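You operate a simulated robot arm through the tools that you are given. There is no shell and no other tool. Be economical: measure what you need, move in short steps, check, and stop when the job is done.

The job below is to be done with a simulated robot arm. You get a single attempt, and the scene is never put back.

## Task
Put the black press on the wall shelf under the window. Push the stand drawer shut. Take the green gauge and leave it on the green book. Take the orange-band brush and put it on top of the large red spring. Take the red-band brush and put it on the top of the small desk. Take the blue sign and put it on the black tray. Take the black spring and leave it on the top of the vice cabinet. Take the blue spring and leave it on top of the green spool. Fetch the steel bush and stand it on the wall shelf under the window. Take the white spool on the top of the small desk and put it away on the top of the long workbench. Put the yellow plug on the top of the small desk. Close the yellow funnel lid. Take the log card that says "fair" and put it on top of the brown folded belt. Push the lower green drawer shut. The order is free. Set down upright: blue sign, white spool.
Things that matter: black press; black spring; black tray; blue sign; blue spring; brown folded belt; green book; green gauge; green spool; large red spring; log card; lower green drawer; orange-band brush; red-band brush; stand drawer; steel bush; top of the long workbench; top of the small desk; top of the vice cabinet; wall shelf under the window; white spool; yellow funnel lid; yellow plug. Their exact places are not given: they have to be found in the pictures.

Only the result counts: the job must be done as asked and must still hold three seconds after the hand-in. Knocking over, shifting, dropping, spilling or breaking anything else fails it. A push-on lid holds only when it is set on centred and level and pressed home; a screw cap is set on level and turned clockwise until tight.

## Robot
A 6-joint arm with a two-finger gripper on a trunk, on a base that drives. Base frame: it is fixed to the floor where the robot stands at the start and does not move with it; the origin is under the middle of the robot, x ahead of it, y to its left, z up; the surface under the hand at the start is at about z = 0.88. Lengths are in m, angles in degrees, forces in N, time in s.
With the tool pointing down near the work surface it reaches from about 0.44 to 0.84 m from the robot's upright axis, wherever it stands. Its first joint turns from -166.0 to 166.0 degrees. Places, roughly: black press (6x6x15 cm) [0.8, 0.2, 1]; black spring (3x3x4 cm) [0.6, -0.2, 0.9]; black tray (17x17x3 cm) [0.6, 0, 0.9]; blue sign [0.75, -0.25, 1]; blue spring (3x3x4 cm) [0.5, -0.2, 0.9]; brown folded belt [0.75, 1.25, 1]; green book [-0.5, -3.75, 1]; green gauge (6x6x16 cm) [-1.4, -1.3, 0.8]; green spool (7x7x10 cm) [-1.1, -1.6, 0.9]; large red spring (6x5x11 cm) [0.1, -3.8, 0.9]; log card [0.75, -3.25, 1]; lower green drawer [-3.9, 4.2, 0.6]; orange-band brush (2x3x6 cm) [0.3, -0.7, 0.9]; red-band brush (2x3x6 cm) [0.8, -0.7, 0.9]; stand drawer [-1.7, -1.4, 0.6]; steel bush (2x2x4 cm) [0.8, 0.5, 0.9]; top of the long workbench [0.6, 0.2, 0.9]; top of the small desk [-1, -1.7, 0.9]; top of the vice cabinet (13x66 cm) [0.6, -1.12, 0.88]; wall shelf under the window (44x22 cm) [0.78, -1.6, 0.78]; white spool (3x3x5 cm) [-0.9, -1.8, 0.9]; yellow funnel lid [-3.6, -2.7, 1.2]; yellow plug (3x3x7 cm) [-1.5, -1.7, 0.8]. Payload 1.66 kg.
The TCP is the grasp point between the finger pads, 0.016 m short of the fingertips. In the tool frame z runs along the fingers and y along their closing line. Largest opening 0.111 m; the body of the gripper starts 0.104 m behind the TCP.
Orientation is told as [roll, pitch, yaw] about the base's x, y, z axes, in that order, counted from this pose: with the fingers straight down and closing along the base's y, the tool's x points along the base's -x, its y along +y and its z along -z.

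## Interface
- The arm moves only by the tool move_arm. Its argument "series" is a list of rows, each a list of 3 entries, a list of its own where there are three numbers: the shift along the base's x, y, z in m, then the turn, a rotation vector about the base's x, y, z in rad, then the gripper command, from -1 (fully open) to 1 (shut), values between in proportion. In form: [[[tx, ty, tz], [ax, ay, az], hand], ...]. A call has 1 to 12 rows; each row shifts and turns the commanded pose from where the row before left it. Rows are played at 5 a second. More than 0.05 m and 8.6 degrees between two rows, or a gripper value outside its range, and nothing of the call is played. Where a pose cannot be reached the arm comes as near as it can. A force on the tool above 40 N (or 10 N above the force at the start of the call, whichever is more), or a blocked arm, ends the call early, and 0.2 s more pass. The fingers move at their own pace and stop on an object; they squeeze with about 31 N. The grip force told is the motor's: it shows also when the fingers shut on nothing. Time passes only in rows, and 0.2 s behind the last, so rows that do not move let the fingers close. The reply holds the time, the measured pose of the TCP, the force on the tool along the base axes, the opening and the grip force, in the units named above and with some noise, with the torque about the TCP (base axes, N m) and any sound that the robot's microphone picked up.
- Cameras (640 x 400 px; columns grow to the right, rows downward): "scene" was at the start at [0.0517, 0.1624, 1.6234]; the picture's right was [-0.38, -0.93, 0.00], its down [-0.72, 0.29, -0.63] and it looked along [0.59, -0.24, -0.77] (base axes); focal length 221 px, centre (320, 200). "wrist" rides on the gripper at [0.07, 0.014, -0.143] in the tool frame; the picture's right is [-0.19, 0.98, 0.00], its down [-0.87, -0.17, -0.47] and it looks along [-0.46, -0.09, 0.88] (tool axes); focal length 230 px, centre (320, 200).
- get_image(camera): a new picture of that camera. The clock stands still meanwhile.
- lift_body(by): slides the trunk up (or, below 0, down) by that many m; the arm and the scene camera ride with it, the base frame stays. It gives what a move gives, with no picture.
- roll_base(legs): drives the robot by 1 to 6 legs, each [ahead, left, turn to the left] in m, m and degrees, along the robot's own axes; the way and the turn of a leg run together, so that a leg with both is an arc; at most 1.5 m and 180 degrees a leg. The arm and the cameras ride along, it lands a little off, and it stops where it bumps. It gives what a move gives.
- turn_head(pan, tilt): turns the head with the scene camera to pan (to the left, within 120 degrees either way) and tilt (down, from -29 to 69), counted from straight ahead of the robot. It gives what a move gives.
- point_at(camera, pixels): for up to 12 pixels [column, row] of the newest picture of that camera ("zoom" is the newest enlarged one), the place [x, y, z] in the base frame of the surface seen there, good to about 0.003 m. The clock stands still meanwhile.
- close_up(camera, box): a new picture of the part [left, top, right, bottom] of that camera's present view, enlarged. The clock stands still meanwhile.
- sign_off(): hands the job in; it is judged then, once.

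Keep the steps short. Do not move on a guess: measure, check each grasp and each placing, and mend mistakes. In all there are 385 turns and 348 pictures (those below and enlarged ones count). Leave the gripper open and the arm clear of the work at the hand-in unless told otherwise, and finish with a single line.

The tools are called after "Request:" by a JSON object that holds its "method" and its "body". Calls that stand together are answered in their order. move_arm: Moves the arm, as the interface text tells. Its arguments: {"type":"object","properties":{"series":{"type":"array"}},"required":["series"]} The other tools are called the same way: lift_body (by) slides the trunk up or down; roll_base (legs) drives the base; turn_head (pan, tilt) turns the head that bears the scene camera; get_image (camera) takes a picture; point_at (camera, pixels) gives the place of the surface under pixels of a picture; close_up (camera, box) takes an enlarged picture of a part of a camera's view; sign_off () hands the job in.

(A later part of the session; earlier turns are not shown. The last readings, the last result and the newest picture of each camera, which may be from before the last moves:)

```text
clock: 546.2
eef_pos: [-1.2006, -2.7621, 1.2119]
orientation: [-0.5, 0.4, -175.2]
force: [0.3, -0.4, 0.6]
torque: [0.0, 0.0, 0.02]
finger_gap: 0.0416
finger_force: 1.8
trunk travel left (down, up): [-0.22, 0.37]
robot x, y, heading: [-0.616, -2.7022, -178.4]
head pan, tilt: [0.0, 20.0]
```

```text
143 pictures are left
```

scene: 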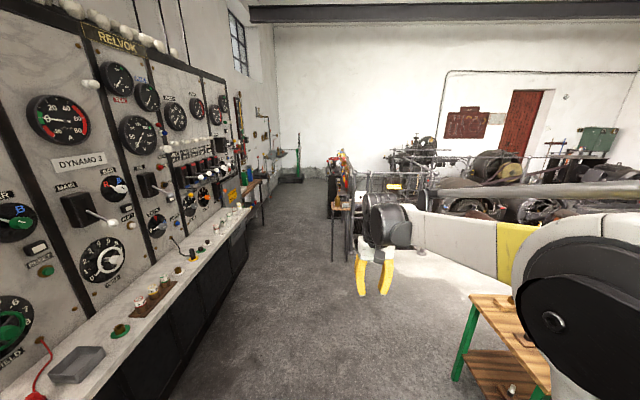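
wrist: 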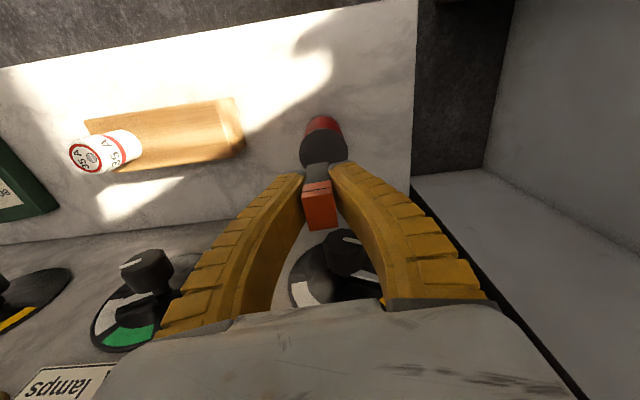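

Request:
{"method": "point_at", "body": {"camera": "scene", "pixels": [[338, 208], [335, 262], [345, 180], [340, 160], [300, 150], [400, 190]]}}

Request:
{"method": "close_up", "body": {"camera": "scene", "box": [240, 110, 420, 270]}}

```text
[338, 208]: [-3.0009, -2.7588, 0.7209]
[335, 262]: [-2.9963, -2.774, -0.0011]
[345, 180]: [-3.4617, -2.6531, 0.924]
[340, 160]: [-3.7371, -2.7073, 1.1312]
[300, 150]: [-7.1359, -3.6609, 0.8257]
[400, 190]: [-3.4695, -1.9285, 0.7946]
```

```text
2.50 times, centred on (330, 190) of scene
```

zoom: 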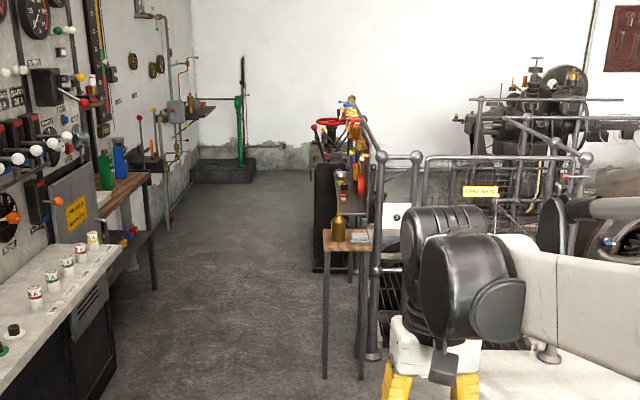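

Request:
{"method": "roll_base", "body": {"legs": [[1.25, 0, -1.6]]}}

Request:
{"method": "turn_head", "body": {"pan": 5, "tilt": 20}}

Request:
{"method": "get_image", "body": {"camera": "scene"}}

Request:
{"method": "close_up", "body": {"camera": "scene", "box": [230, 70, 430, 220]}}

```text
clock: 552.6
eef_pos: [-2.4571, -2.7771, 1.2121]
orientation: [-0.4, 0.4, -176.6]
force: [-0.3, 0.4, 0.3]
torque: [0.0, 0.0, 0.01]
finger_gap: 0.041
finger_force: 2.1
trunk travel left (down, up): [-0.22, 0.37]
robot x, y, heading: [-1.8771, -2.7305, -179.5]
head pan, tilt: [0.0, 20.0]
```

```text
clock: 553.2
eef_pos: [-2.4581, -2.7767, 1.2111]
orientation: [-0.5, 0.3, -176.5]
force: [-0.5, 0.8, 0.1]
torque: [0.01, 0.02, 0.02]
finger_gap: 0.0416
finger_force: 2.0
trunk travel left (down, up): [-0.22, 0.37]
robot x, y, heading: [-1.8767, -2.7287, -179.4]
head pan, tilt: [5.0, 20.0]
```

```text
141 pictures are left
```

scene: 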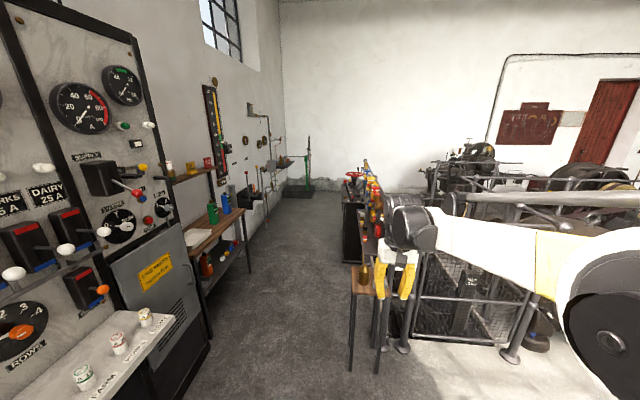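

```text
2.67 times, centred on (330, 145) of scene
```

zoom: 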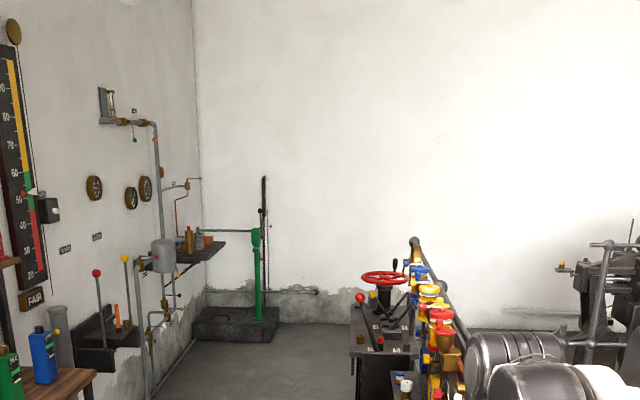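

Request:
{"method": "point_at", "body": {"camera": "scene", "pixels": [[205, 345], [180, 320], [248, 268], [243, 213], [350, 368], [352, 290], [345, 262], [350, 205], [290, 235], [374, 190], [367, 175]]}}

```text
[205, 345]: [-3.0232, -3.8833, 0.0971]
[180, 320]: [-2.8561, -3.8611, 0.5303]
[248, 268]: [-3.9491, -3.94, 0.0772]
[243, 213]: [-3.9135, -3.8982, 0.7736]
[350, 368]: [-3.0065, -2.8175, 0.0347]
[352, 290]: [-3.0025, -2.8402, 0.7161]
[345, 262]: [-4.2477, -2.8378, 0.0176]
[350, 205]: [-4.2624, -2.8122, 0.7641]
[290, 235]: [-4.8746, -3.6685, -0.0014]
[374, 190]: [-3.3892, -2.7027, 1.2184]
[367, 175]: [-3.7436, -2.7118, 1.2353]
```

Aisle is 1 m wide. Raise the trunk for safety, drive along y ≈ −3.25 to x ≈ −3.5 and face the valve stand.

Request:
{"method": "lift_body", "body": {"by": 0.3}}

Request:
{"method": "roll_base", "body": {"legs": [[0, 0.52, -0.5], [0.85, 0, 0], [0.8, 0, 0]]}}

Request:
{"method": "turn_head", "body": {"pan": -70, "tilt": 35}}

Request:
{"method": "get_image", "body": {"camera": "scene"}}

```text
clock: 556.2
eef_pos: [-2.457, -2.7771, 1.5123]
orientation: [-0.6, 0.4, -176.5]
force: [0.6, -0.9, 0.5]
torque: [0.04, 0.03, -0.02]
finger_gap: 0.0413
finger_force: 1.2
trunk travel left (down, up): [-0.52, 0.07]
robot x, y, heading: [-1.8786, -2.7288, -179.3]
head pan, tilt: [5.0, 20.0]
```

```text
clock: 567.3
eef_pos: [-4.1082, -3.3322, 1.5123]
orientation: [-0.5, 0.4, -175.4]
force: [-0.5, 0.0, 1.0]
torque: [0.0, -0.01, -0.02]
finger_gap: 0.0415
finger_force: 1.1
trunk travel left (down, up): [-0.52, 0.07]
robot x, y, heading: [-3.5281, -3.2734, -178.4]
head pan, tilt: [5.0, 20.0]
```

```text
clock: 568.8
eef_pos: [-4.1091, -3.3309, 1.5119]
orientation: [-0.6, 0.5, -175.4]
force: [0.0, 0.0, 0.1]
torque: [-0.01, -0.04, 0.0]
finger_gap: 0.0412
finger_force: 1.0
trunk travel left (down, up): [-0.52, 0.07]
robot x, y, heading: [-3.531, -3.2766, -178.3]
head pan, tilt: [-70.0, 35.0]
```

```text
139 pictures are left
```

scene: 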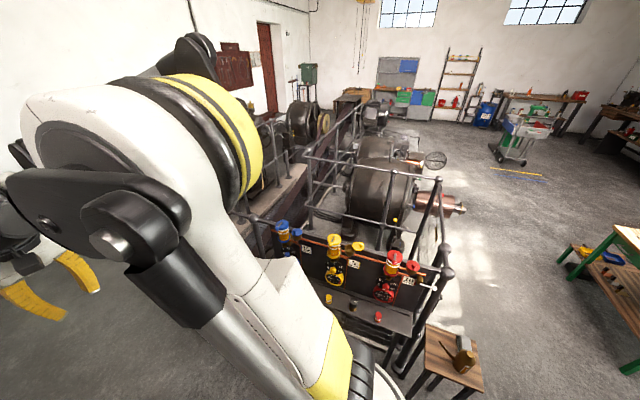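

Request:
{"method": "close_up", "body": {"camera": "scene", "box": [260, 205, 440, 335]}}

Request:
{"method": "close_up", "body": {"camera": "scene", "box": [310, 215, 390, 300]}}

Request:
{"method": "point_at", "body": {"camera": "zoom", "pixels": [[160, 150], [205, 105], [170, 100], [240, 150], [330, 210], [150, 300]]}}

```text
3.08 times, centred on (350, 270) of scene
```

zoom: 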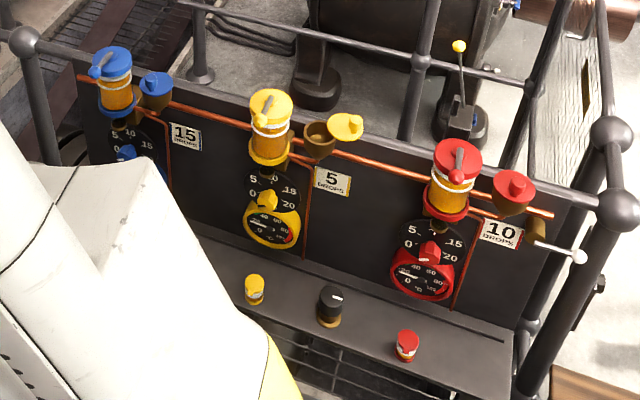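

```text
4.71 times, centred on (350, 258) of scene
```

zoom: 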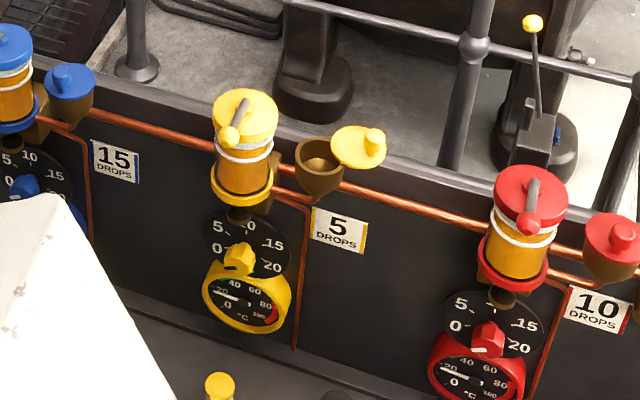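

```text
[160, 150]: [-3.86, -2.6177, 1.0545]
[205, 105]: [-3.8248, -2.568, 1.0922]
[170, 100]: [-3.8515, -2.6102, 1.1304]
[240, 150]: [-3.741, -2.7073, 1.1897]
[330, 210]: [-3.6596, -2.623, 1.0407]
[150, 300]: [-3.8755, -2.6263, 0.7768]
```

Request:
{"method": "point_at", "body": {"camera": "zoom", "pixels": [[318, 152], [318, 185], [300, 155], [338, 155], [355, 150], [338, 140], [375, 140], [374, 135], [360, 165], [345, 130]]}}

Request:
{"method": "close_up", "body": {"camera": "scene", "box": [335, 230, 375, 260]}}

```text
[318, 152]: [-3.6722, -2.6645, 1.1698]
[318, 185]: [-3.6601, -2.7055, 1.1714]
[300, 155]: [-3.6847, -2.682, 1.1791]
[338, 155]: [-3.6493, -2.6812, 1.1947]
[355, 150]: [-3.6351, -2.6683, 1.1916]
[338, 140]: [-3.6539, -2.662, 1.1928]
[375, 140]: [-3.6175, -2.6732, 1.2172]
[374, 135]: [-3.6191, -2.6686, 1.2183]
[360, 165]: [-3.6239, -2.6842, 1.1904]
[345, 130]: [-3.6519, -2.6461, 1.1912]
```

```text
13.33 times, centred on (355, 245) of scene
```

zoom: 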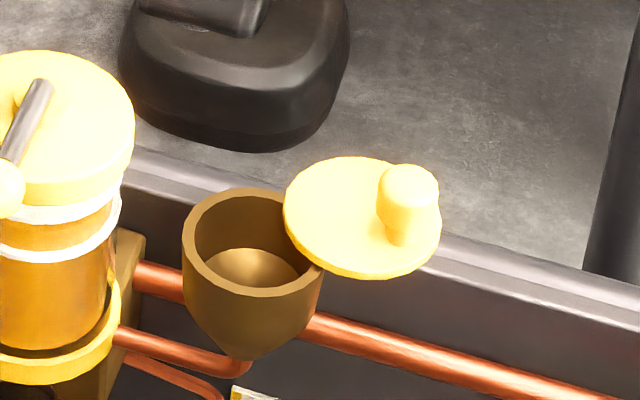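

Request:
{"method": "close_up", "body": {"camera": "scene", "box": [385, 240, 425, 270]}}

Request:
{"method": "close_up", "body": {"camera": "scene", "box": [280, 215, 320, 245]}}

```text
13.33 times, centred on (405, 255) of scene
```

zoom: 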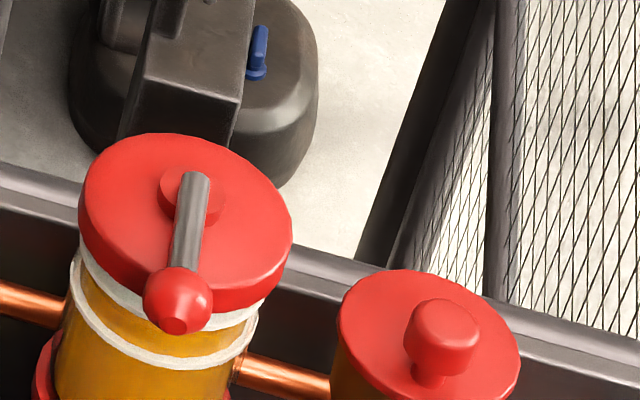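

```text
13.33 times, centred on (300, 230) of scene
```

zoom: 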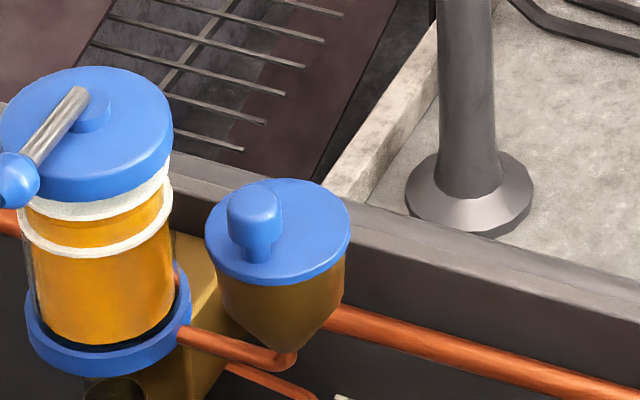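

The yellow lid is swung aside, horizontal, pivoting on the cup's rear-right rim with an eccentric knob. Turn to face it and look with the wrist camera.

Request:
{"method": "roll_base", "body": {"legs": [[0, 0, -91.6]]}}

Request:
{"method": "get_image", "body": {"camera": "wrist"}}

Request:
{"method": "turn_head", "body": {"pan": 0, "tilt": 40}}

Request:
{"method": "get_image", "body": {"camera": "scene"}}

```text
clock: 573.1
eef_pos: [-3.5738, -2.6919, 1.5127]
orientation: [-0.5, 0.4, 93.1]
force: [0.3, -0.2, 0.5]
torque: [0.03, 0.0, 0.0]
finger_gap: 0.0413
finger_force: 1.7
trunk travel left (down, up): [-0.52, 0.07]
robot x, y, heading: [-3.5279, -3.273, 90.5]
head pan, tilt: [-70.0, 35.0]
```

```text
133 pictures are left
```

wrist: 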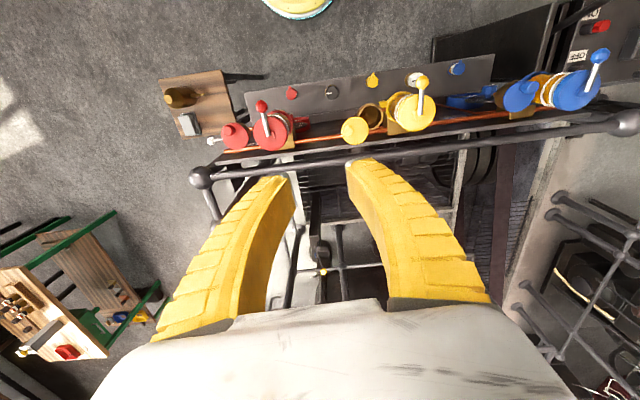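

```text
clock: 574.5
eef_pos: [-3.5722, -2.6923, 1.5122]
orientation: [-0.5, 0.4, 93.2]
force: [0.0, 0.3, -0.4]
torque: [-0.04, 0.0, -0.01]
finger_gap: 0.0414
finger_force: 1.3
trunk travel left (down, up): [-0.52, 0.07]
robot x, y, heading: [-3.5308, -3.272, 90.3]
head pan, tilt: [0.0, 40.0]
```

```text
132 pictures are left
```

scene: 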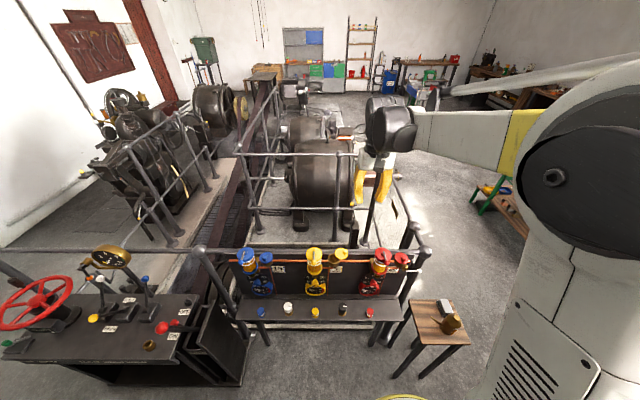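

Request:
{"method": "close_up", "body": {"camera": "wrist", "box": [325, 70, 445, 160]}}

Request:
{"method": "point_at", "body": {"camera": "zoom", "pixels": [[150, 262], [145, 295], [160, 320], [110, 290], [185, 285], [235, 215], [270, 210], [235, 245], [265, 240], [200, 275]]}}

```text
4.44 times, centred on (385, 115) of wrist
```

zoom: 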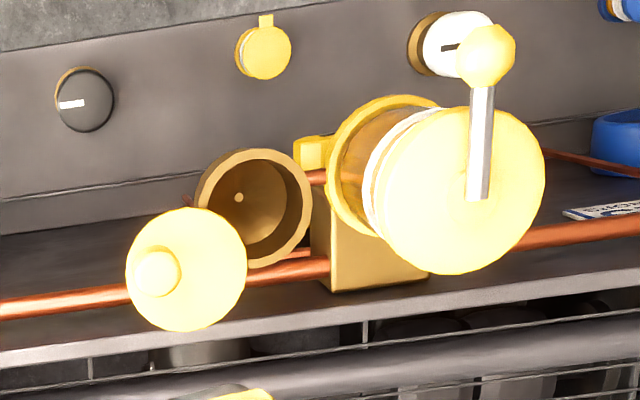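

```text
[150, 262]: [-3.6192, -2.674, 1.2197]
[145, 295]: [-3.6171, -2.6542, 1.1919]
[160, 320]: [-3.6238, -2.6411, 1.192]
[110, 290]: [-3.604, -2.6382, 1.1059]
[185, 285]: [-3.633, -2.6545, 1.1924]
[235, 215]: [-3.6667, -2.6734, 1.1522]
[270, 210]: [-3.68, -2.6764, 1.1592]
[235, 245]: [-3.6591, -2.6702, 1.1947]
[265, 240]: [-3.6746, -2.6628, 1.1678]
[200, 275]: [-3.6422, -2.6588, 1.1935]
```

Now move above the knob at (−3.620,−2.670), turning the tool to yaw ~155° so the fingers will straddle the knob along its swing direction.

Request:
{"method": "move_arm", "body": {"series": [[[-0.01, 0, -0.02], [0, 0, 0.135], 0.4], [[-0.01, 0.002, -0.02], [0, 0, 0.135], 0.4], [[-0.01, 0.005, -0.02], [0, 0, 0.135], 0.4], [[-0.01, 0.005, -0.02], [0, 0, 0.135], 0.4], [[-0.008, 0.005, -0.02], [0, 0, 0.135], 0.4], [[0, 0.005, -0.02], [0, 0, 0.135], 0.4], [[0, 0, -0.02], [0, 0, 0.135], 0.4], [[0, 0, -0.02], [0, 0, 0.135], 0.4], [[0, 0, 0], [0, 0, 0], 0.4]]}}

Request:
{"method": "get_image", "body": {"camera": "wrist"}}

```text
clock: 576.5
eef_pos: [-3.6204, -2.6691, 1.3525]
orientation: [-0.5, 0.4, 155.2]
force: [-0.2, -0.4, -0.4]
torque: [0.01, 0.02, -0.02]
finger_gap: 0.036
finger_force: 2.0
trunk travel left (down, up): [-0.52, 0.07]
robot x, y, heading: [-3.5297, -3.2695, 90.3]
head pan, tilt: [0.0, 40.0]
```

```text
130 pictures are left
```

wrist: 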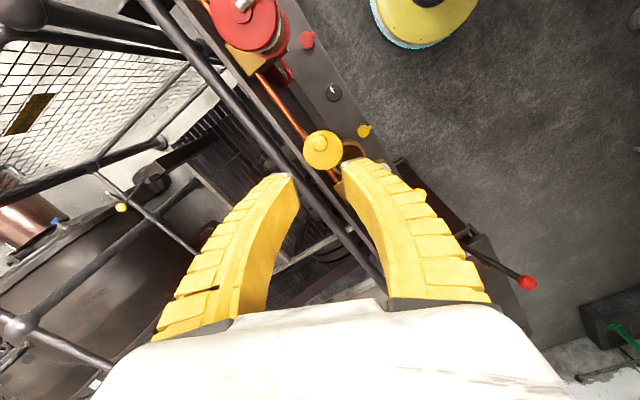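

Request:
{"method": "close_up", "body": {"camera": "wrist", "box": [280, 110, 390, 190]}}

Request:
{"method": "point_at", "body": {"camera": "zoom", "pixels": [[235, 190], [290, 170], [210, 160], [310, 210], [265, 240], [240, 130], [260, 185], [360, 200], [390, 190]]}}

```text
5.00 times, centred on (335, 150) of wrist
```

zoom: 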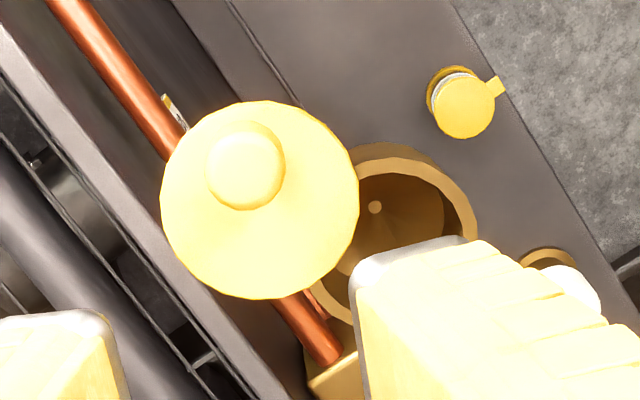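

```text
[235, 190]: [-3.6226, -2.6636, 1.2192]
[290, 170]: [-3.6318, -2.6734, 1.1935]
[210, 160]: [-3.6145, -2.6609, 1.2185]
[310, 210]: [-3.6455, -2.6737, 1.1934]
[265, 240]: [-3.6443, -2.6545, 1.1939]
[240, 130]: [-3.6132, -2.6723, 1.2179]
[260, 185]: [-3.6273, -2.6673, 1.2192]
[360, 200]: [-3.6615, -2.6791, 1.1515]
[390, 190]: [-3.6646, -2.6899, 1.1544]
```

Request:
{"method": "point_at", "body": {"camera": "zoom", "pixels": [[168, 210], [352, 200], [265, 108], [260, 292], [195, 270], [325, 130], [330, 270], [210, 170], [283, 165], [247, 125], [247, 205]]}}

Request:
{"method": "point_at", "body": {"camera": "zoom", "pixels": [[385, 152], [470, 225], [445, 175], [420, 240], [335, 310], [375, 208]]}}

```text
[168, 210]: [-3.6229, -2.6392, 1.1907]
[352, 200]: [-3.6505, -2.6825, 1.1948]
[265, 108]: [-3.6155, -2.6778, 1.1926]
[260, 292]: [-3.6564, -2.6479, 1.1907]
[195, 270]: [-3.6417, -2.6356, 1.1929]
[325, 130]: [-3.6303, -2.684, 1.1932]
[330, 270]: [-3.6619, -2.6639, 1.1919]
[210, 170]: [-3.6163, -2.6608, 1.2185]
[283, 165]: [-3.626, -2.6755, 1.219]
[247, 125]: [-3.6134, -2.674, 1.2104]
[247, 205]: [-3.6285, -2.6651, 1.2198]
```

```text
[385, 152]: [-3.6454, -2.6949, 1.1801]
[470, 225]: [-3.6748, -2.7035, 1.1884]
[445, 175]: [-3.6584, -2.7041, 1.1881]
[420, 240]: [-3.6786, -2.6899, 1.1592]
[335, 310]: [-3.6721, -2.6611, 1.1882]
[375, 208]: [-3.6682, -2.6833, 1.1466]
```

Lid centre (−3.636,−2.661), r 0.0255, top z 1.193; knob (−3.621,−2.669) up to 1.219; cup centre (−3.667,−2.683). Descend around the knob, tips 4 mm above the lid.

Request:
{"method": "move_arm", "body": {"series": [[[-0.001, 0, -0.04], [0, 0, 0], 0.45], [[0, 0, -0.04], [0, 0, 0], 0.45], [[0, 0, -0.03], [0, 0, 0], 0.45], [[0, 0, 0], [0, 0, 0], 0.45]]}}

Request:
{"method": "get_image", "body": {"camera": "wrist"}}

```text
clock: 577.5
eef_pos: [-3.6236, -2.6711, 1.2401]
orientation: [-0.6, 0.4, 155.1]
force: [0.3, -1.0, -0.6]
torque: [0.04, -0.03, -0.01]
finger_gap: 0.0332
finger_force: 2.0
trunk travel left (down, up): [-0.52, 0.07]
robot x, y, heading: [-3.5322, -3.2735, 90.2]
head pan, tilt: [0.0, 40.0]
```

```text
128 pictures are left
```

wrist: 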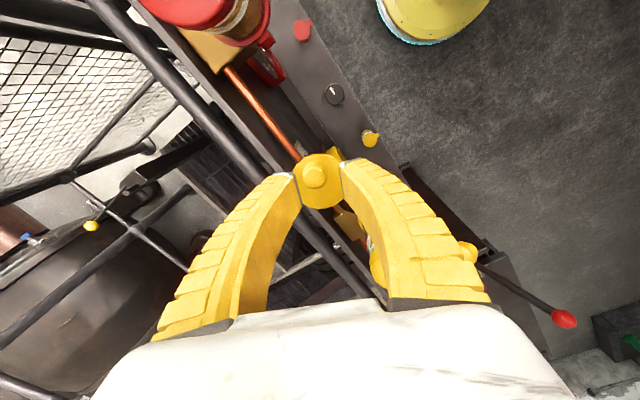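

Request:
{"method": "move_arm", "body": {"series": [[[0.003, 0.002, -0.015], [0, 0, 0], 0.45], [[0, 0, -0.01], [0, 0, 0], 0.45], [[0, 0, 0], [0, 0, 0], 0.45]]}}

Request:
{"method": "close_up", "body": {"camera": "wrist", "box": [260, 130, 390, 230]}}

```text
clock: 578.3
eef_pos: [-3.6206, -2.6668, 1.2157]
orientation: [-0.5, 0.4, 155.0]
force: [-0.5, -0.8, 1.0]
torque: [0.0, 0.01, 0.04]
finger_gap: 0.0329
finger_force: 1.3
trunk travel left (down, up): [-0.52, 0.07]
robot x, y, heading: [-3.5282, -3.2753, 90.4]
head pan, tilt: [0.0, 40.0]
```

```text
4.00 times, centred on (325, 180) of wrist
```

zoom: 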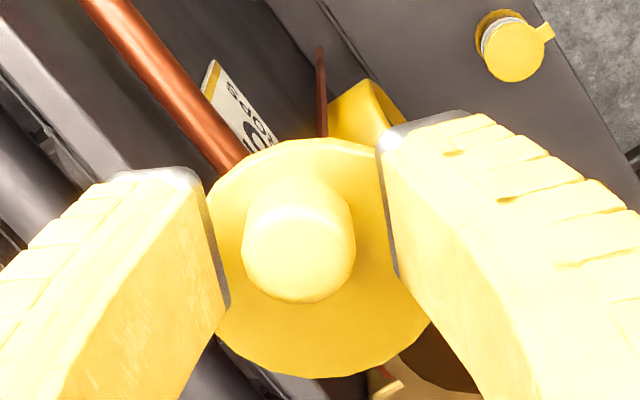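

Knob is caged. Swing it in small steps clockwise (first toward −y), with the tool turning along.

Request:
{"method": "move_arm", "body": {"series": [[[0, 0, 0], [0, 0, 0], 0.55], [[-0.0015, -0.005, 0], [0, 0, -0.12], 0.55], [[-0.002, -0.0048, 0], [0, 0, -0.12], 0.55], [[-0.0026, -0.0044, 0], [0, 0, -0.12], 0.55], [[0, 0, 0], [0, 0, 0], 0.55]]}}

Request:
{"method": "close_up", "body": {"camera": "wrist", "box": [260, 110, 390, 230]}}

Request:
{"method": "point_at", "body": {"camera": "zoom", "pixels": [[300, 200], [300, 300]]}}

```text
clock: 579.5
eef_pos: [-3.6259, -2.6827, 1.2173]
orientation: [-0.5, 0.4, 134.3]
force: [0.1, -0.4, -1.4]
torque: [-0.01, 0.01, -0.04]
finger_gap: 0.0281
finger_force: 1.9
trunk travel left (down, up): [-0.52, 0.07]
robot x, y, heading: [-3.5313, -3.2707, 90.1]
head pan, tilt: [0.0, 40.0]
```

```text
3.33 times, centred on (325, 170) of wrist
```

zoom: 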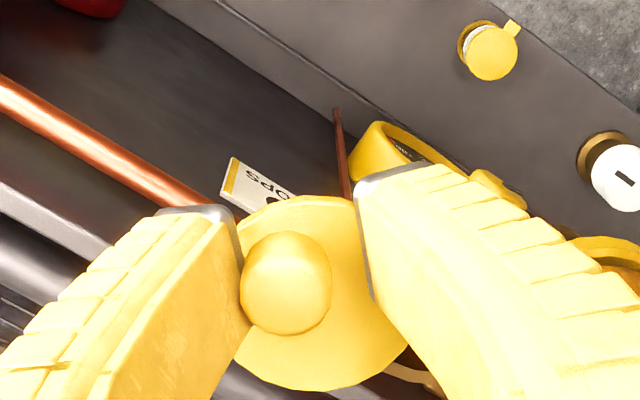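

```text
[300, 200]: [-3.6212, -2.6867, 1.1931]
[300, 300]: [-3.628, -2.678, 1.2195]
```

Lid follows. Continue.

Request:
{"method": "move_arm", "body": {"series": [[[-0.003, -0.0042, 0], [0, 0, -0.12], 0.55], [[-0.0036, -0.0036, 0], [0, 0, -0.12], 0.55], [[-0.004, -0.003, 0], [0, 0, -0.12], 0.55], [[0, 0, 0], [0, 0, 0], 0.55]]}}

Request:
{"method": "close_up", "body": {"camera": "wrist", "box": [260, 110, 390, 230]}}

Request:
{"method": "close_up", "body": {"camera": "scene", "box": [290, 230, 350, 280]}}

```text
clock: 580.5
eef_pos: [-3.6347, -2.6917, 1.2178]
orientation: [-0.5, 0.4, 113.6]
force: [0.0, 1.2, 0.2]
torque: [0.0, -0.01, -0.02]
finger_gap: 0.0278
finger_force: 2.2
trunk travel left (down, up): [-0.52, 0.07]
robot x, y, heading: [-3.5291, -3.2763, 90.2]
head pan, tilt: [0.0, 40.0]
```

```text
3.33 times, centred on (325, 170) of wrist
```

zoom: 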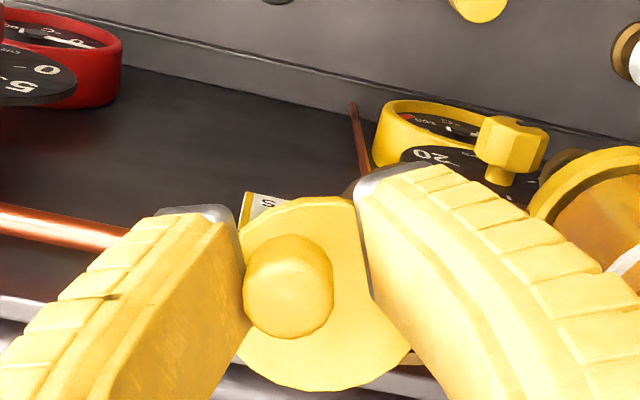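

```text
8.00 times, centred on (320, 255) of scene
```

zoom: 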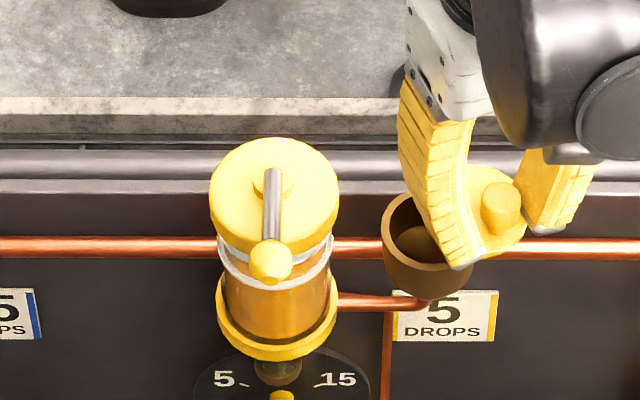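

Request:
{"method": "move_arm", "body": {"series": [[[-0.0043, -0.0026, 0], [0, 0, -0.12], 0.55], [[-0.0046, -0.002, 0], [0, 0, -0.12], 0.55], [[-0.0048, -0.0013, 0], [0, 0, -0.12], 0.55], [[0, 0, 0], [0, 0, 0], 0.55]]}}

Request:
{"method": "close_up", "body": {"camera": "scene", "box": [290, 230, 350, 280]}}

Request:
{"method": "close_up", "body": {"camera": "wrist", "box": [260, 110, 390, 230]}}

Request:
{"method": "point_at", "body": {"camera": "zoom", "pixels": [[290, 250], [290, 285], [330, 320], [300, 375], [345, 230], [275, 350]]}}

```text
clock: 581.5
eef_pos: [-3.6478, -2.6983, 1.2183]
orientation: [-0.5, 0.4, 93.1]
force: [0.4, 0.0, -0.2]
torque: [0.02, 0.03, 0.01]
finger_gap: 0.0279
finger_force: 2.0
trunk travel left (down, up): [-0.52, 0.07]
robot x, y, heading: [-3.5309, -3.2732, 90.2]
head pan, tilt: [0.0, 40.0]
```

```text
8.00 times, centred on (320, 255) of scene
```

zoom: 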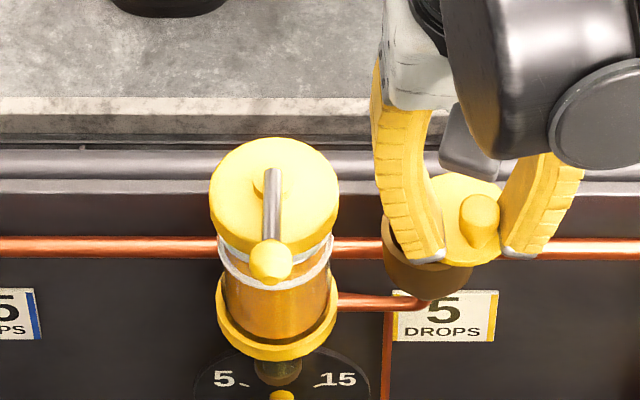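

```text
3.33 times, centred on (325, 170) of wrist
```

zoom: 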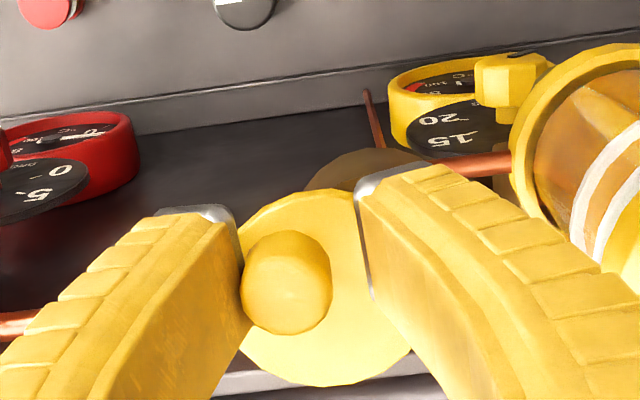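

```text
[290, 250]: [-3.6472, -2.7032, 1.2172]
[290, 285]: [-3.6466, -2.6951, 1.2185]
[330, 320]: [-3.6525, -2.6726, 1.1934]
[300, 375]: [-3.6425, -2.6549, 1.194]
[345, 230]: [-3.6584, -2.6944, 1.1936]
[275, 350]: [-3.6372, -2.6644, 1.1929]
```

Lid rotated ~39°; pivot works out at about (−3.672,−2.647), ~23° remain. Continue, knob should end near (−3.666,−2.702).

Request:
{"method": "move_arm", "body": {"series": [[[-0.0047, -0.0027, 0], [0, 0, -0.1], 0.55], [[-0.005, -0.002, 0], [0, 0, -0.1], 0.55], [[-0.0052, -0.0014, 0], [0, 0, -0.1], 0.55], [[0, 0, 0], [0, 0, 0], 0.55]]}}

Request:
{"method": "close_up", "body": {"camera": "scene", "box": [290, 230, 350, 280]}}

Request:
{"method": "close_up", "body": {"camera": "wrist", "box": [260, 110, 390, 230]}}

Request:
{"method": "point_at", "body": {"camera": "zoom", "pixels": [[290, 285], [330, 320], [300, 375], [345, 230], [275, 350]]}}

```text
clock: 582.5
eef_pos: [-3.6631, -2.7058, 1.2184]
orientation: [-0.5, 0.4, 75.8]
force: [0.2, -0.1, 0.5]
torque: [0.02, -0.02, -0.01]
finger_gap: 0.0278
finger_force: 2.0
trunk travel left (down, up): [-0.52, 0.07]
robot x, y, heading: [-3.5284, -3.2754, 90.6]
head pan, tilt: [0.0, 40.0]
```

```text
8.00 times, centred on (320, 255) of scene
```

zoom: 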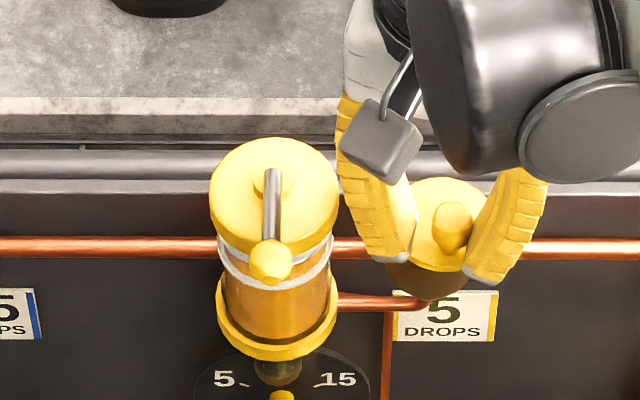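

```text
3.33 times, centred on (325, 170) of wrist
```

zoom: 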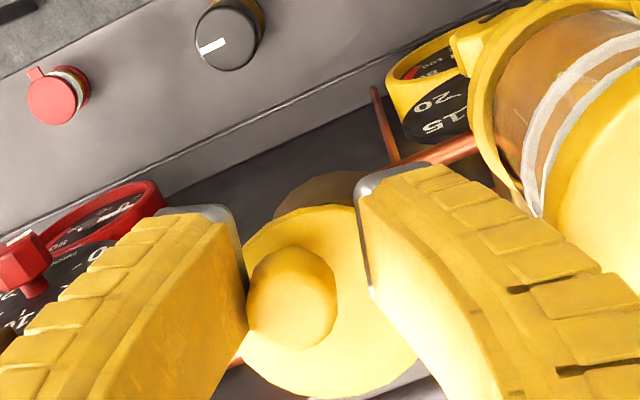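

```text
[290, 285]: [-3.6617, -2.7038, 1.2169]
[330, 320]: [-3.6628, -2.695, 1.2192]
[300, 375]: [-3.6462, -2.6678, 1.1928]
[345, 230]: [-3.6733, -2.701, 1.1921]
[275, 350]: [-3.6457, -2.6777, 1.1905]
```

Request:
{"method": "move_arm", "body": {"series": [[[-0.004, 0, 0], [0, 0, -0.06], 0.55], [[-0.003, 0.0003, 0], [0, 0, -0.04], 0.55], [[0, 0, 0], [0, 0, 0], 0.55]]}}

Request:
{"method": "close_up", "body": {"camera": "scene", "box": [290, 230, 350, 280]}}

Request:
{"method": "close_up", "body": {"camera": "wrist", "box": [260, 110, 390, 230]}}

Request:
{"method": "point_at", "body": {"camera": "zoom", "pixels": [[290, 285], [330, 320], [300, 375], [345, 230], [275, 350], [290, 215]]}}

```text
clock: 583.3
eef_pos: [-3.6706, -2.7041, 1.2172]
orientation: [-0.5, 0.4, 70.1]
force: [-0.2, 0.5, -0.2]
torque: [0.0, 0.01, 0.01]
finger_gap: 0.0279
finger_force: 1.9
trunk travel left (down, up): [-0.52, 0.07]
robot x, y, heading: [-3.5296, -3.2769, 90.2]
head pan, tilt: [0.0, 40.0]
```

```text
8.00 times, centred on (320, 255) of scene
```

zoom: 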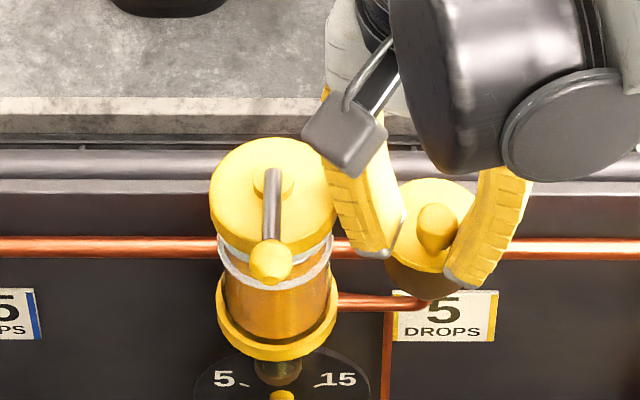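

```text
3.33 times, centred on (325, 170) of wrist
```

zoom: 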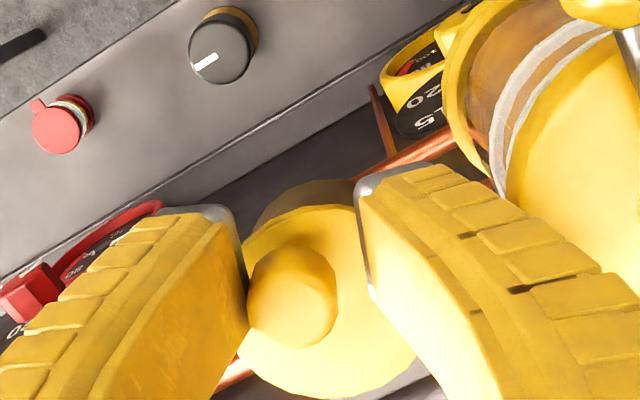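

```text
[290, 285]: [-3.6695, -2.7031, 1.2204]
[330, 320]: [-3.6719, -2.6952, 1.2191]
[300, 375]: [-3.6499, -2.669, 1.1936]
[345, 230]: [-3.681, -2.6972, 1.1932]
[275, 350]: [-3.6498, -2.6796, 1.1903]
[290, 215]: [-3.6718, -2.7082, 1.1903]
```

Raise off the knob and inspect alignment.

Request:
{"method": "move_arm", "body": {"series": [[[-0.002, 0, 0], [0, 0, 0], 0.45], [[0, 0, 0.03], [0, 0, 0], 0.4], [[0, 0, 0.04], [0, 0, 0], 0.4], [[0, -0.03, 0.04], [0, 0, 0], 0.4], [[0.01, -0.04, 0.02], [0, 0, 0], 0.4], [[0, -0.04, 0.02], [0, 0, 0], 0.4]]}}

Request:
{"method": "close_up", "body": {"camera": "scene", "box": [290, 225, 350, 275]}}

Request:
{"method": "get_image", "body": {"camera": "wrist"}}

```text
clock: 584.7
eef_pos: [-3.6636, -2.822, 1.3688]
orientation: [-0.3, 0.3, 70.2]
force: [0.4, -0.8, -0.3]
torque: [0.1, -0.01, 0.02]
finger_gap: 0.0359
finger_force: 1.8
trunk travel left (down, up): [-0.52, 0.07]
robot x, y, heading: [-3.5274, -3.2755, 90.1]
head pan, tilt: [0.0, 40.0]
```

```text
8.00 times, centred on (320, 250) of scene
```

zoom: 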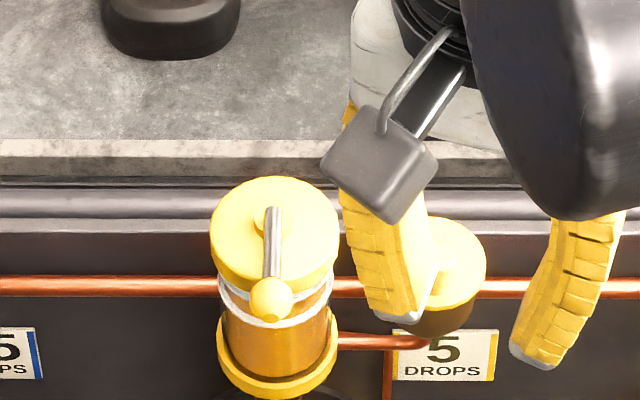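

```text
116 pictures are left
```

wrist: 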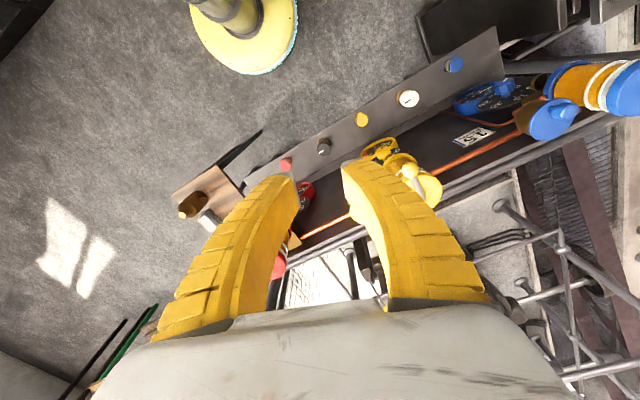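

Request:
{"method": "move_arm", "body": {"series": [[[0.045, -0.01, 0.015], [0, 0, 0], 0.4], [[0.045, -0.01, 0.015], [0, 0, 0], 0.4], [[0.045, -0.01, 0.015], [0, 0, 0], 0.4], [[0.045, 0, 0.015], [0, 0, 0], 0.4]]}}

Request:
{"method": "close_up", "body": {"camera": "scene", "box": [310, 230, 350, 270]}}

Request:
{"method": "close_up", "body": {"camera": "scene", "box": [230, 230, 430, 310]}}

```text
clock: 585.7
eef_pos: [-3.4814, -2.8446, 1.4265]
orientation: [-0.3, 0.4, 70.2]
force: [0.1, 0.6, -0.5]
torque: [-0.01, 0.01, 0.03]
finger_gap: 0.036
finger_force: 2.1
trunk travel left (down, up): [-0.52, 0.07]
robot x, y, heading: [-3.5253, -3.2745, 90.5]
head pan, tilt: [0.0, 40.0]
```

```text
10.00 times, centred on (330, 250) of scene
```

zoom: 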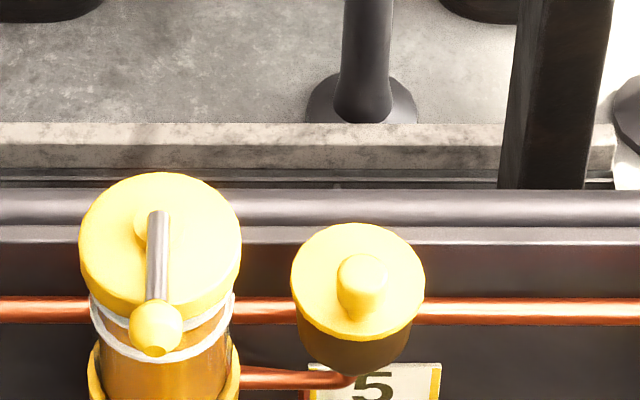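

```text
3.20 times, centred on (330, 270) of scene
```

zoom: 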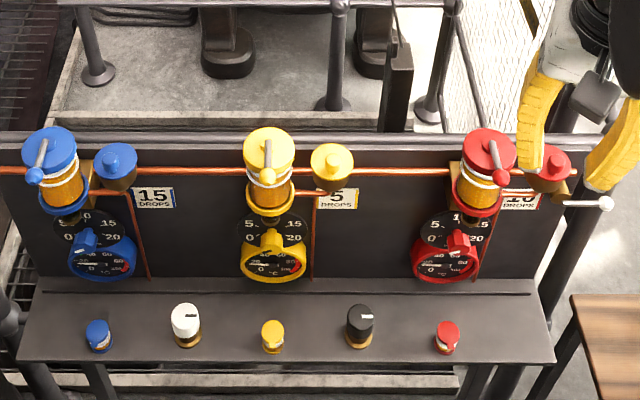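

Request:
{"method": "close_up", "body": {"camera": "scene", "box": [245, 230, 285, 270]}}

Request:
{"method": "close_up", "body": {"camera": "scene", "box": [380, 230, 420, 270]}}

```text
10.00 times, centred on (265, 250) of scene
```

zoom: 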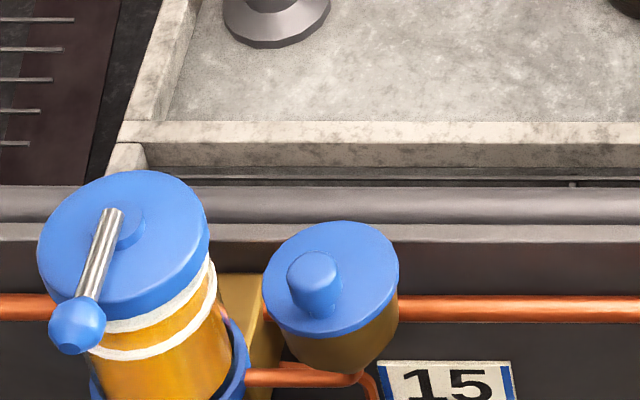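

```text
10.00 times, centred on (400, 250) of scene
```

zoom: 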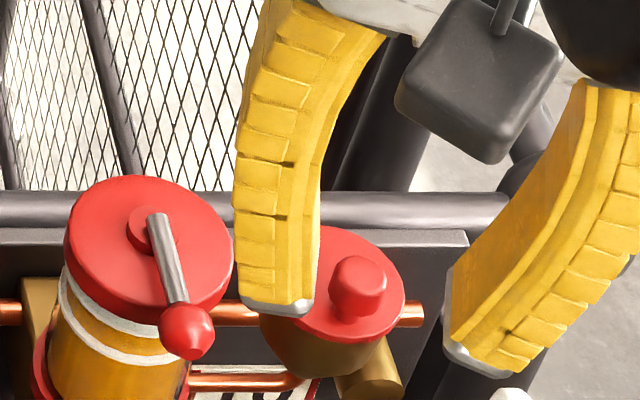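

Lid looks centred within about a millimetre. I'll re-cage the knob and push gently a little more to feel for the closed stop.

Request:
{"method": "move_arm", "body": {"series": [[[-0.04, 0.02, 0], [0, 0, 0], 0.45], [[-0.04, 0.025, 0], [0, 0, 0], 0.45], [[-0.04, 0.025, 0], [0, 0, 0], 0.45], [[-0.035, 0.03, 0], [0, 0, 0], 0.45], [[-0.032, 0.0365, 0], [0, 0, 0], 0.45], [[0, 0.004, -0.04], [0, 0, 0], 0.45], [[0, 0, -0.04], [0, 0, 0], 0.45], [[0, 0, -0.04], [0, 0, 0], 0.45], [[0, 0, -0.03], [0, 0, 0], 0.45], [[0, 0, -0.03], [0, 0, 0], 0.45], [[0, 0, 0], [0, 0, 0], 0.45]]}}

Request:
{"method": "close_up", "body": {"camera": "wrist", "box": [260, 110, 390, 230]}}

```text
clock: 588.1
eef_pos: [-3.67, -2.7061, 1.2473]
orientation: [-0.5, 0.4, 70.2]
force: [-0.2, 0.3, 0.9]
torque: [-0.01, 0.06, 0.01]
finger_gap: 0.0332
finger_force: 1.8
trunk travel left (down, up): [-0.52, 0.07]
robot x, y, heading: [-3.528, -3.2724, 90.2]
head pan, tilt: [0.0, 40.0]
```

```text
3.33 times, centred on (325, 170) of wrist
```

zoom: 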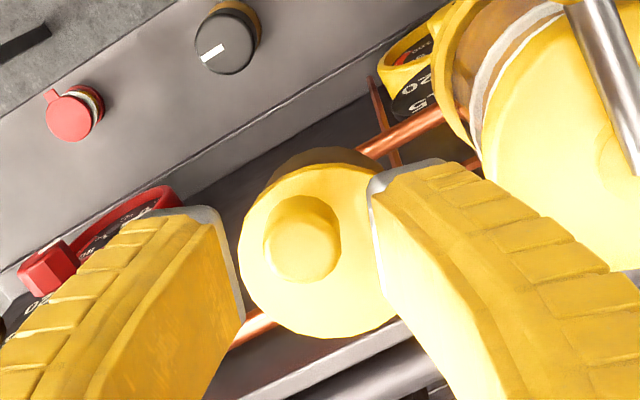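

Descend around the knob and push −x gently.

Request:
{"method": "move_arm", "body": {"series": [[[0, 0.002, -0.018], [0, 0, 0], 0.45], [[0, 0, -0.012], [0, 0, 0], 0.45], [[0, 0, 0], [0, 0, 0], 0.6], [[0, 0, 0], [0, 0, 0], 0.6]]}}

Request:
{"method": "close_up", "body": {"camera": "wrist", "box": [260, 110, 390, 230]}}

```text
clock: 589.1
eef_pos: [-3.6717, -2.702, 1.2169]
orientation: [-0.6, 0.5, 70.2]
force: [0.2, -0.4, 0.0]
torque: [-0.02, -0.02, 0.01]
finger_gap: 0.0253
finger_force: 2.3
trunk travel left (down, up): [-0.52, 0.07]
robot x, y, heading: [-3.5282, -3.2745, 90.3]
head pan, tilt: [0.0, 40.0]
```

```text
3.33 times, centred on (325, 170) of wrist
```

zoom: 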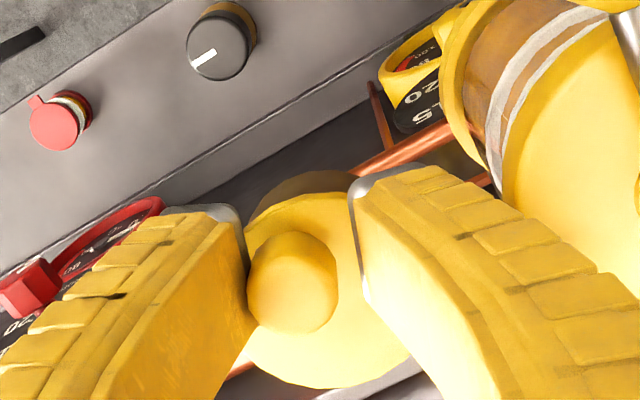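

Request:
{"method": "move_arm", "body": {"series": [[[-0.0015, 0.0002, 0], [0, 0, 0], 0.6], [[-0.0015, 0.0002, 0], [0, 0, 0], 0.6], [[0, 0, 0], [0, 0, 0], 0.6]]}}

Request:
{"method": "close_up", "body": {"camera": "wrist", "box": [260, 110, 390, 230]}}

```text
clock: 589.9
eef_pos: [-3.6741, -2.7028, 1.2174]
orientation: [-0.5, 0.4, 70.1]
force: [5.4, 1.3, 1.0]
torque: [0.04, -0.08, -0.03]
finger_gap: 0.0285
finger_force: 4.4
trunk travel left (down, up): [-0.52, 0.07]
robot x, y, heading: [-3.5278, -3.2771, 90.3]
head pan, tilt: [0.0, 40.0]
```

```text
3.33 times, centred on (325, 170) of wrist
```

zoom: 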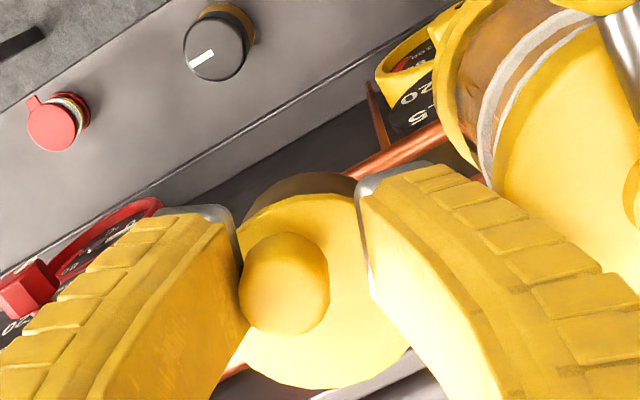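

Resistance of 5 N now: the lid is at its closed stop. One more gentle nudge, then withdraw upward.

Request:
{"method": "move_arm", "body": {"series": [[[-0.002, 0.0002, 0], [0, 0, 0], 0.6], [[0, 0, 0], [0, 0, 0], 0.6], [[0.003, 0, 0], [0, 0, 0], 0.45], [[0, 0, 0.03], [0, 0, 0], 0.45], [[0, 0, 0.045], [0, 0, 0], 0.45], [[0, -0.02, 0.045], [0, 0, 0], 0.45], [[0.02, -0.04, 0.02], [0, 0, 0], 0.45], [[0.04, -0.03, 0], [0, 0, 0], 0.45], [[0.045, -0.01, 0], [0, 0, 0], 0.45], [[0.045, 0, 0], [0, 0, 0], 0.45]]}}

Request:
{"method": "close_up", "body": {"camera": "scene", "box": [310, 230, 350, 270]}}

```text
clock: 592.1
eef_pos: [-3.5212, -2.802, 1.3549]
orientation: [-0.4, 0.3, 70.2]
force: [0.4, -0.8, -0.6]
torque: [-0.01, 0.05, -0.02]
finger_gap: 0.0331
finger_force: 1.8
trunk travel left (down, up): [-0.52, 0.07]
robot x, y, heading: [-3.5283, -3.2706, 90.3]
head pan, tilt: [0.0, 40.0]
```

```text
10.00 times, centred on (330, 250) of scene
```

zoom: 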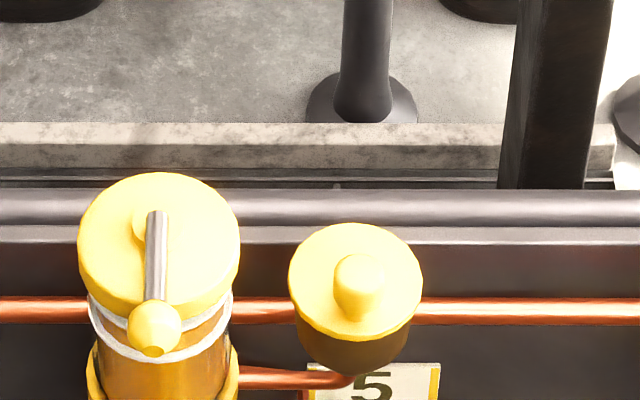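

The lid is closed. Last: lower green drawer near (−3.9,4.2). Retract over the robot side and drive back out, then north.

Request:
{"method": "move_arm", "body": {"series": [[[0, 0, 0.045], [0, 0, 0.1], 1], [[0, 0, 0.045], [0, 0, 0.1], 1], [[0, 0, 0.03], [0, 0, 0.1], 1]]}}

Request:
{"method": "roll_base", "body": {"legs": [[0, -1.2, 0], [1.4, 0, 0], [1.4, 0, 0]]}}

Request:
{"method": "turn_head", "body": {"pan": 10, "tilt": 20}}

Request:
{"method": "get_image", "body": {"camera": "scene"}}

```text
clock: 592.9
eef_pos: [-3.522, -2.8037, 1.4767]
orientation: [-0.5, 0.3, 87.4]
force: [-0.1, -0.2, 0.2]
torque: [0.02, 0.02, -0.02]
finger_gap: 0.0
finger_force: 28.1
trunk travel left (down, up): [-0.52, 0.07]
robot x, y, heading: [-3.5286, -3.2684, 90.2]
head pan, tilt: [0.0, 40.0]
```

```text
clock: 612.3
eef_pos: [-2.3094, 0.0378, 1.4758]
orientation: [-0.6, 0.4, 87.8]
force: [0.0, 0.1, -0.8]
torque: [0.01, 0.03, -0.01]
finger_gap: 0.0001
finger_force: 28.5
trunk travel left (down, up): [-0.52, 0.07]
robot x, y, heading: [-2.3125, -0.4326, 91.1]
head pan, tilt: [0.0, 40.0]
```

```text
clock: 613.2
eef_pos: [-2.308, 0.0367, 1.4776]
orientation: [-0.4, 0.4, 87.7]
force: [0.7, -0.3, 0.2]
torque: [0.0, 0.03, -0.01]
finger_gap: 0.0002
finger_force: 28.8
trunk travel left (down, up): [-0.52, 0.07]
robot x, y, heading: [-2.3115, -0.4333, 90.5]
head pan, tilt: [10.0, 20.0]
```

```text
107 pictures are left
```

scene: 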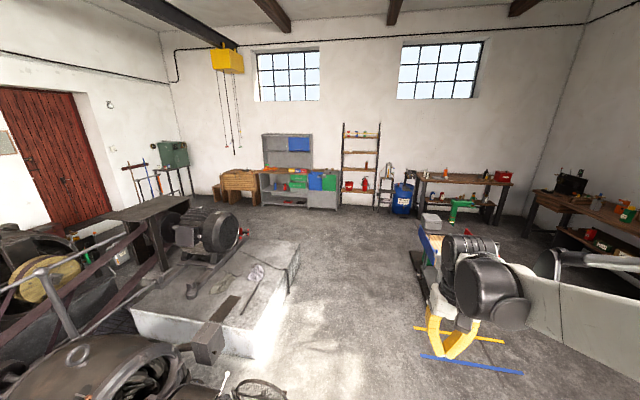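

Request:
{"method": "close_up", "body": {"camera": "scene", "box": [210, 120, 370, 220]}}

Request:
{"method": "point_at", "body": {"camera": "scene", "pixels": [[297, 182], [329, 181], [300, 205], [290, 280], [300, 250], [265, 205], [240, 200], [340, 260], [420, 270], [290, 330], [400, 215]]}}

```text
4.00 times, centred on (290, 170) of scene
```

zoom: 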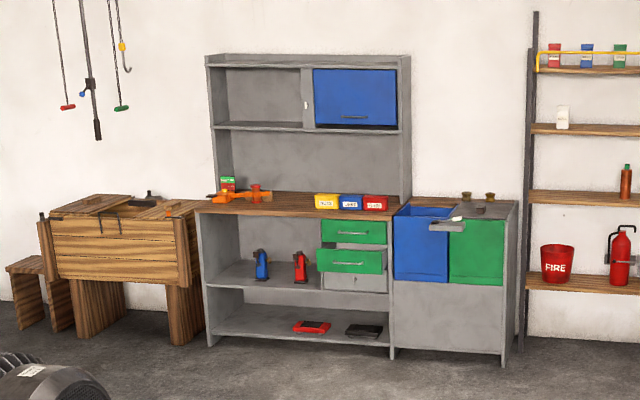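

```text
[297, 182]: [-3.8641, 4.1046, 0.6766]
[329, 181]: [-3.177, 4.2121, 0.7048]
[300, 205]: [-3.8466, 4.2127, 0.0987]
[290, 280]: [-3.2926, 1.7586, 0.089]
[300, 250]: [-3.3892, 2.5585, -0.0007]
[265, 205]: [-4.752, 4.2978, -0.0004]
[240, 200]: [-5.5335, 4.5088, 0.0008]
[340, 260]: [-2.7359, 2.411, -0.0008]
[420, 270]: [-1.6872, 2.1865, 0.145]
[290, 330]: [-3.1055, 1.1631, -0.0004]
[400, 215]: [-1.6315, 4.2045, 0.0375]
```

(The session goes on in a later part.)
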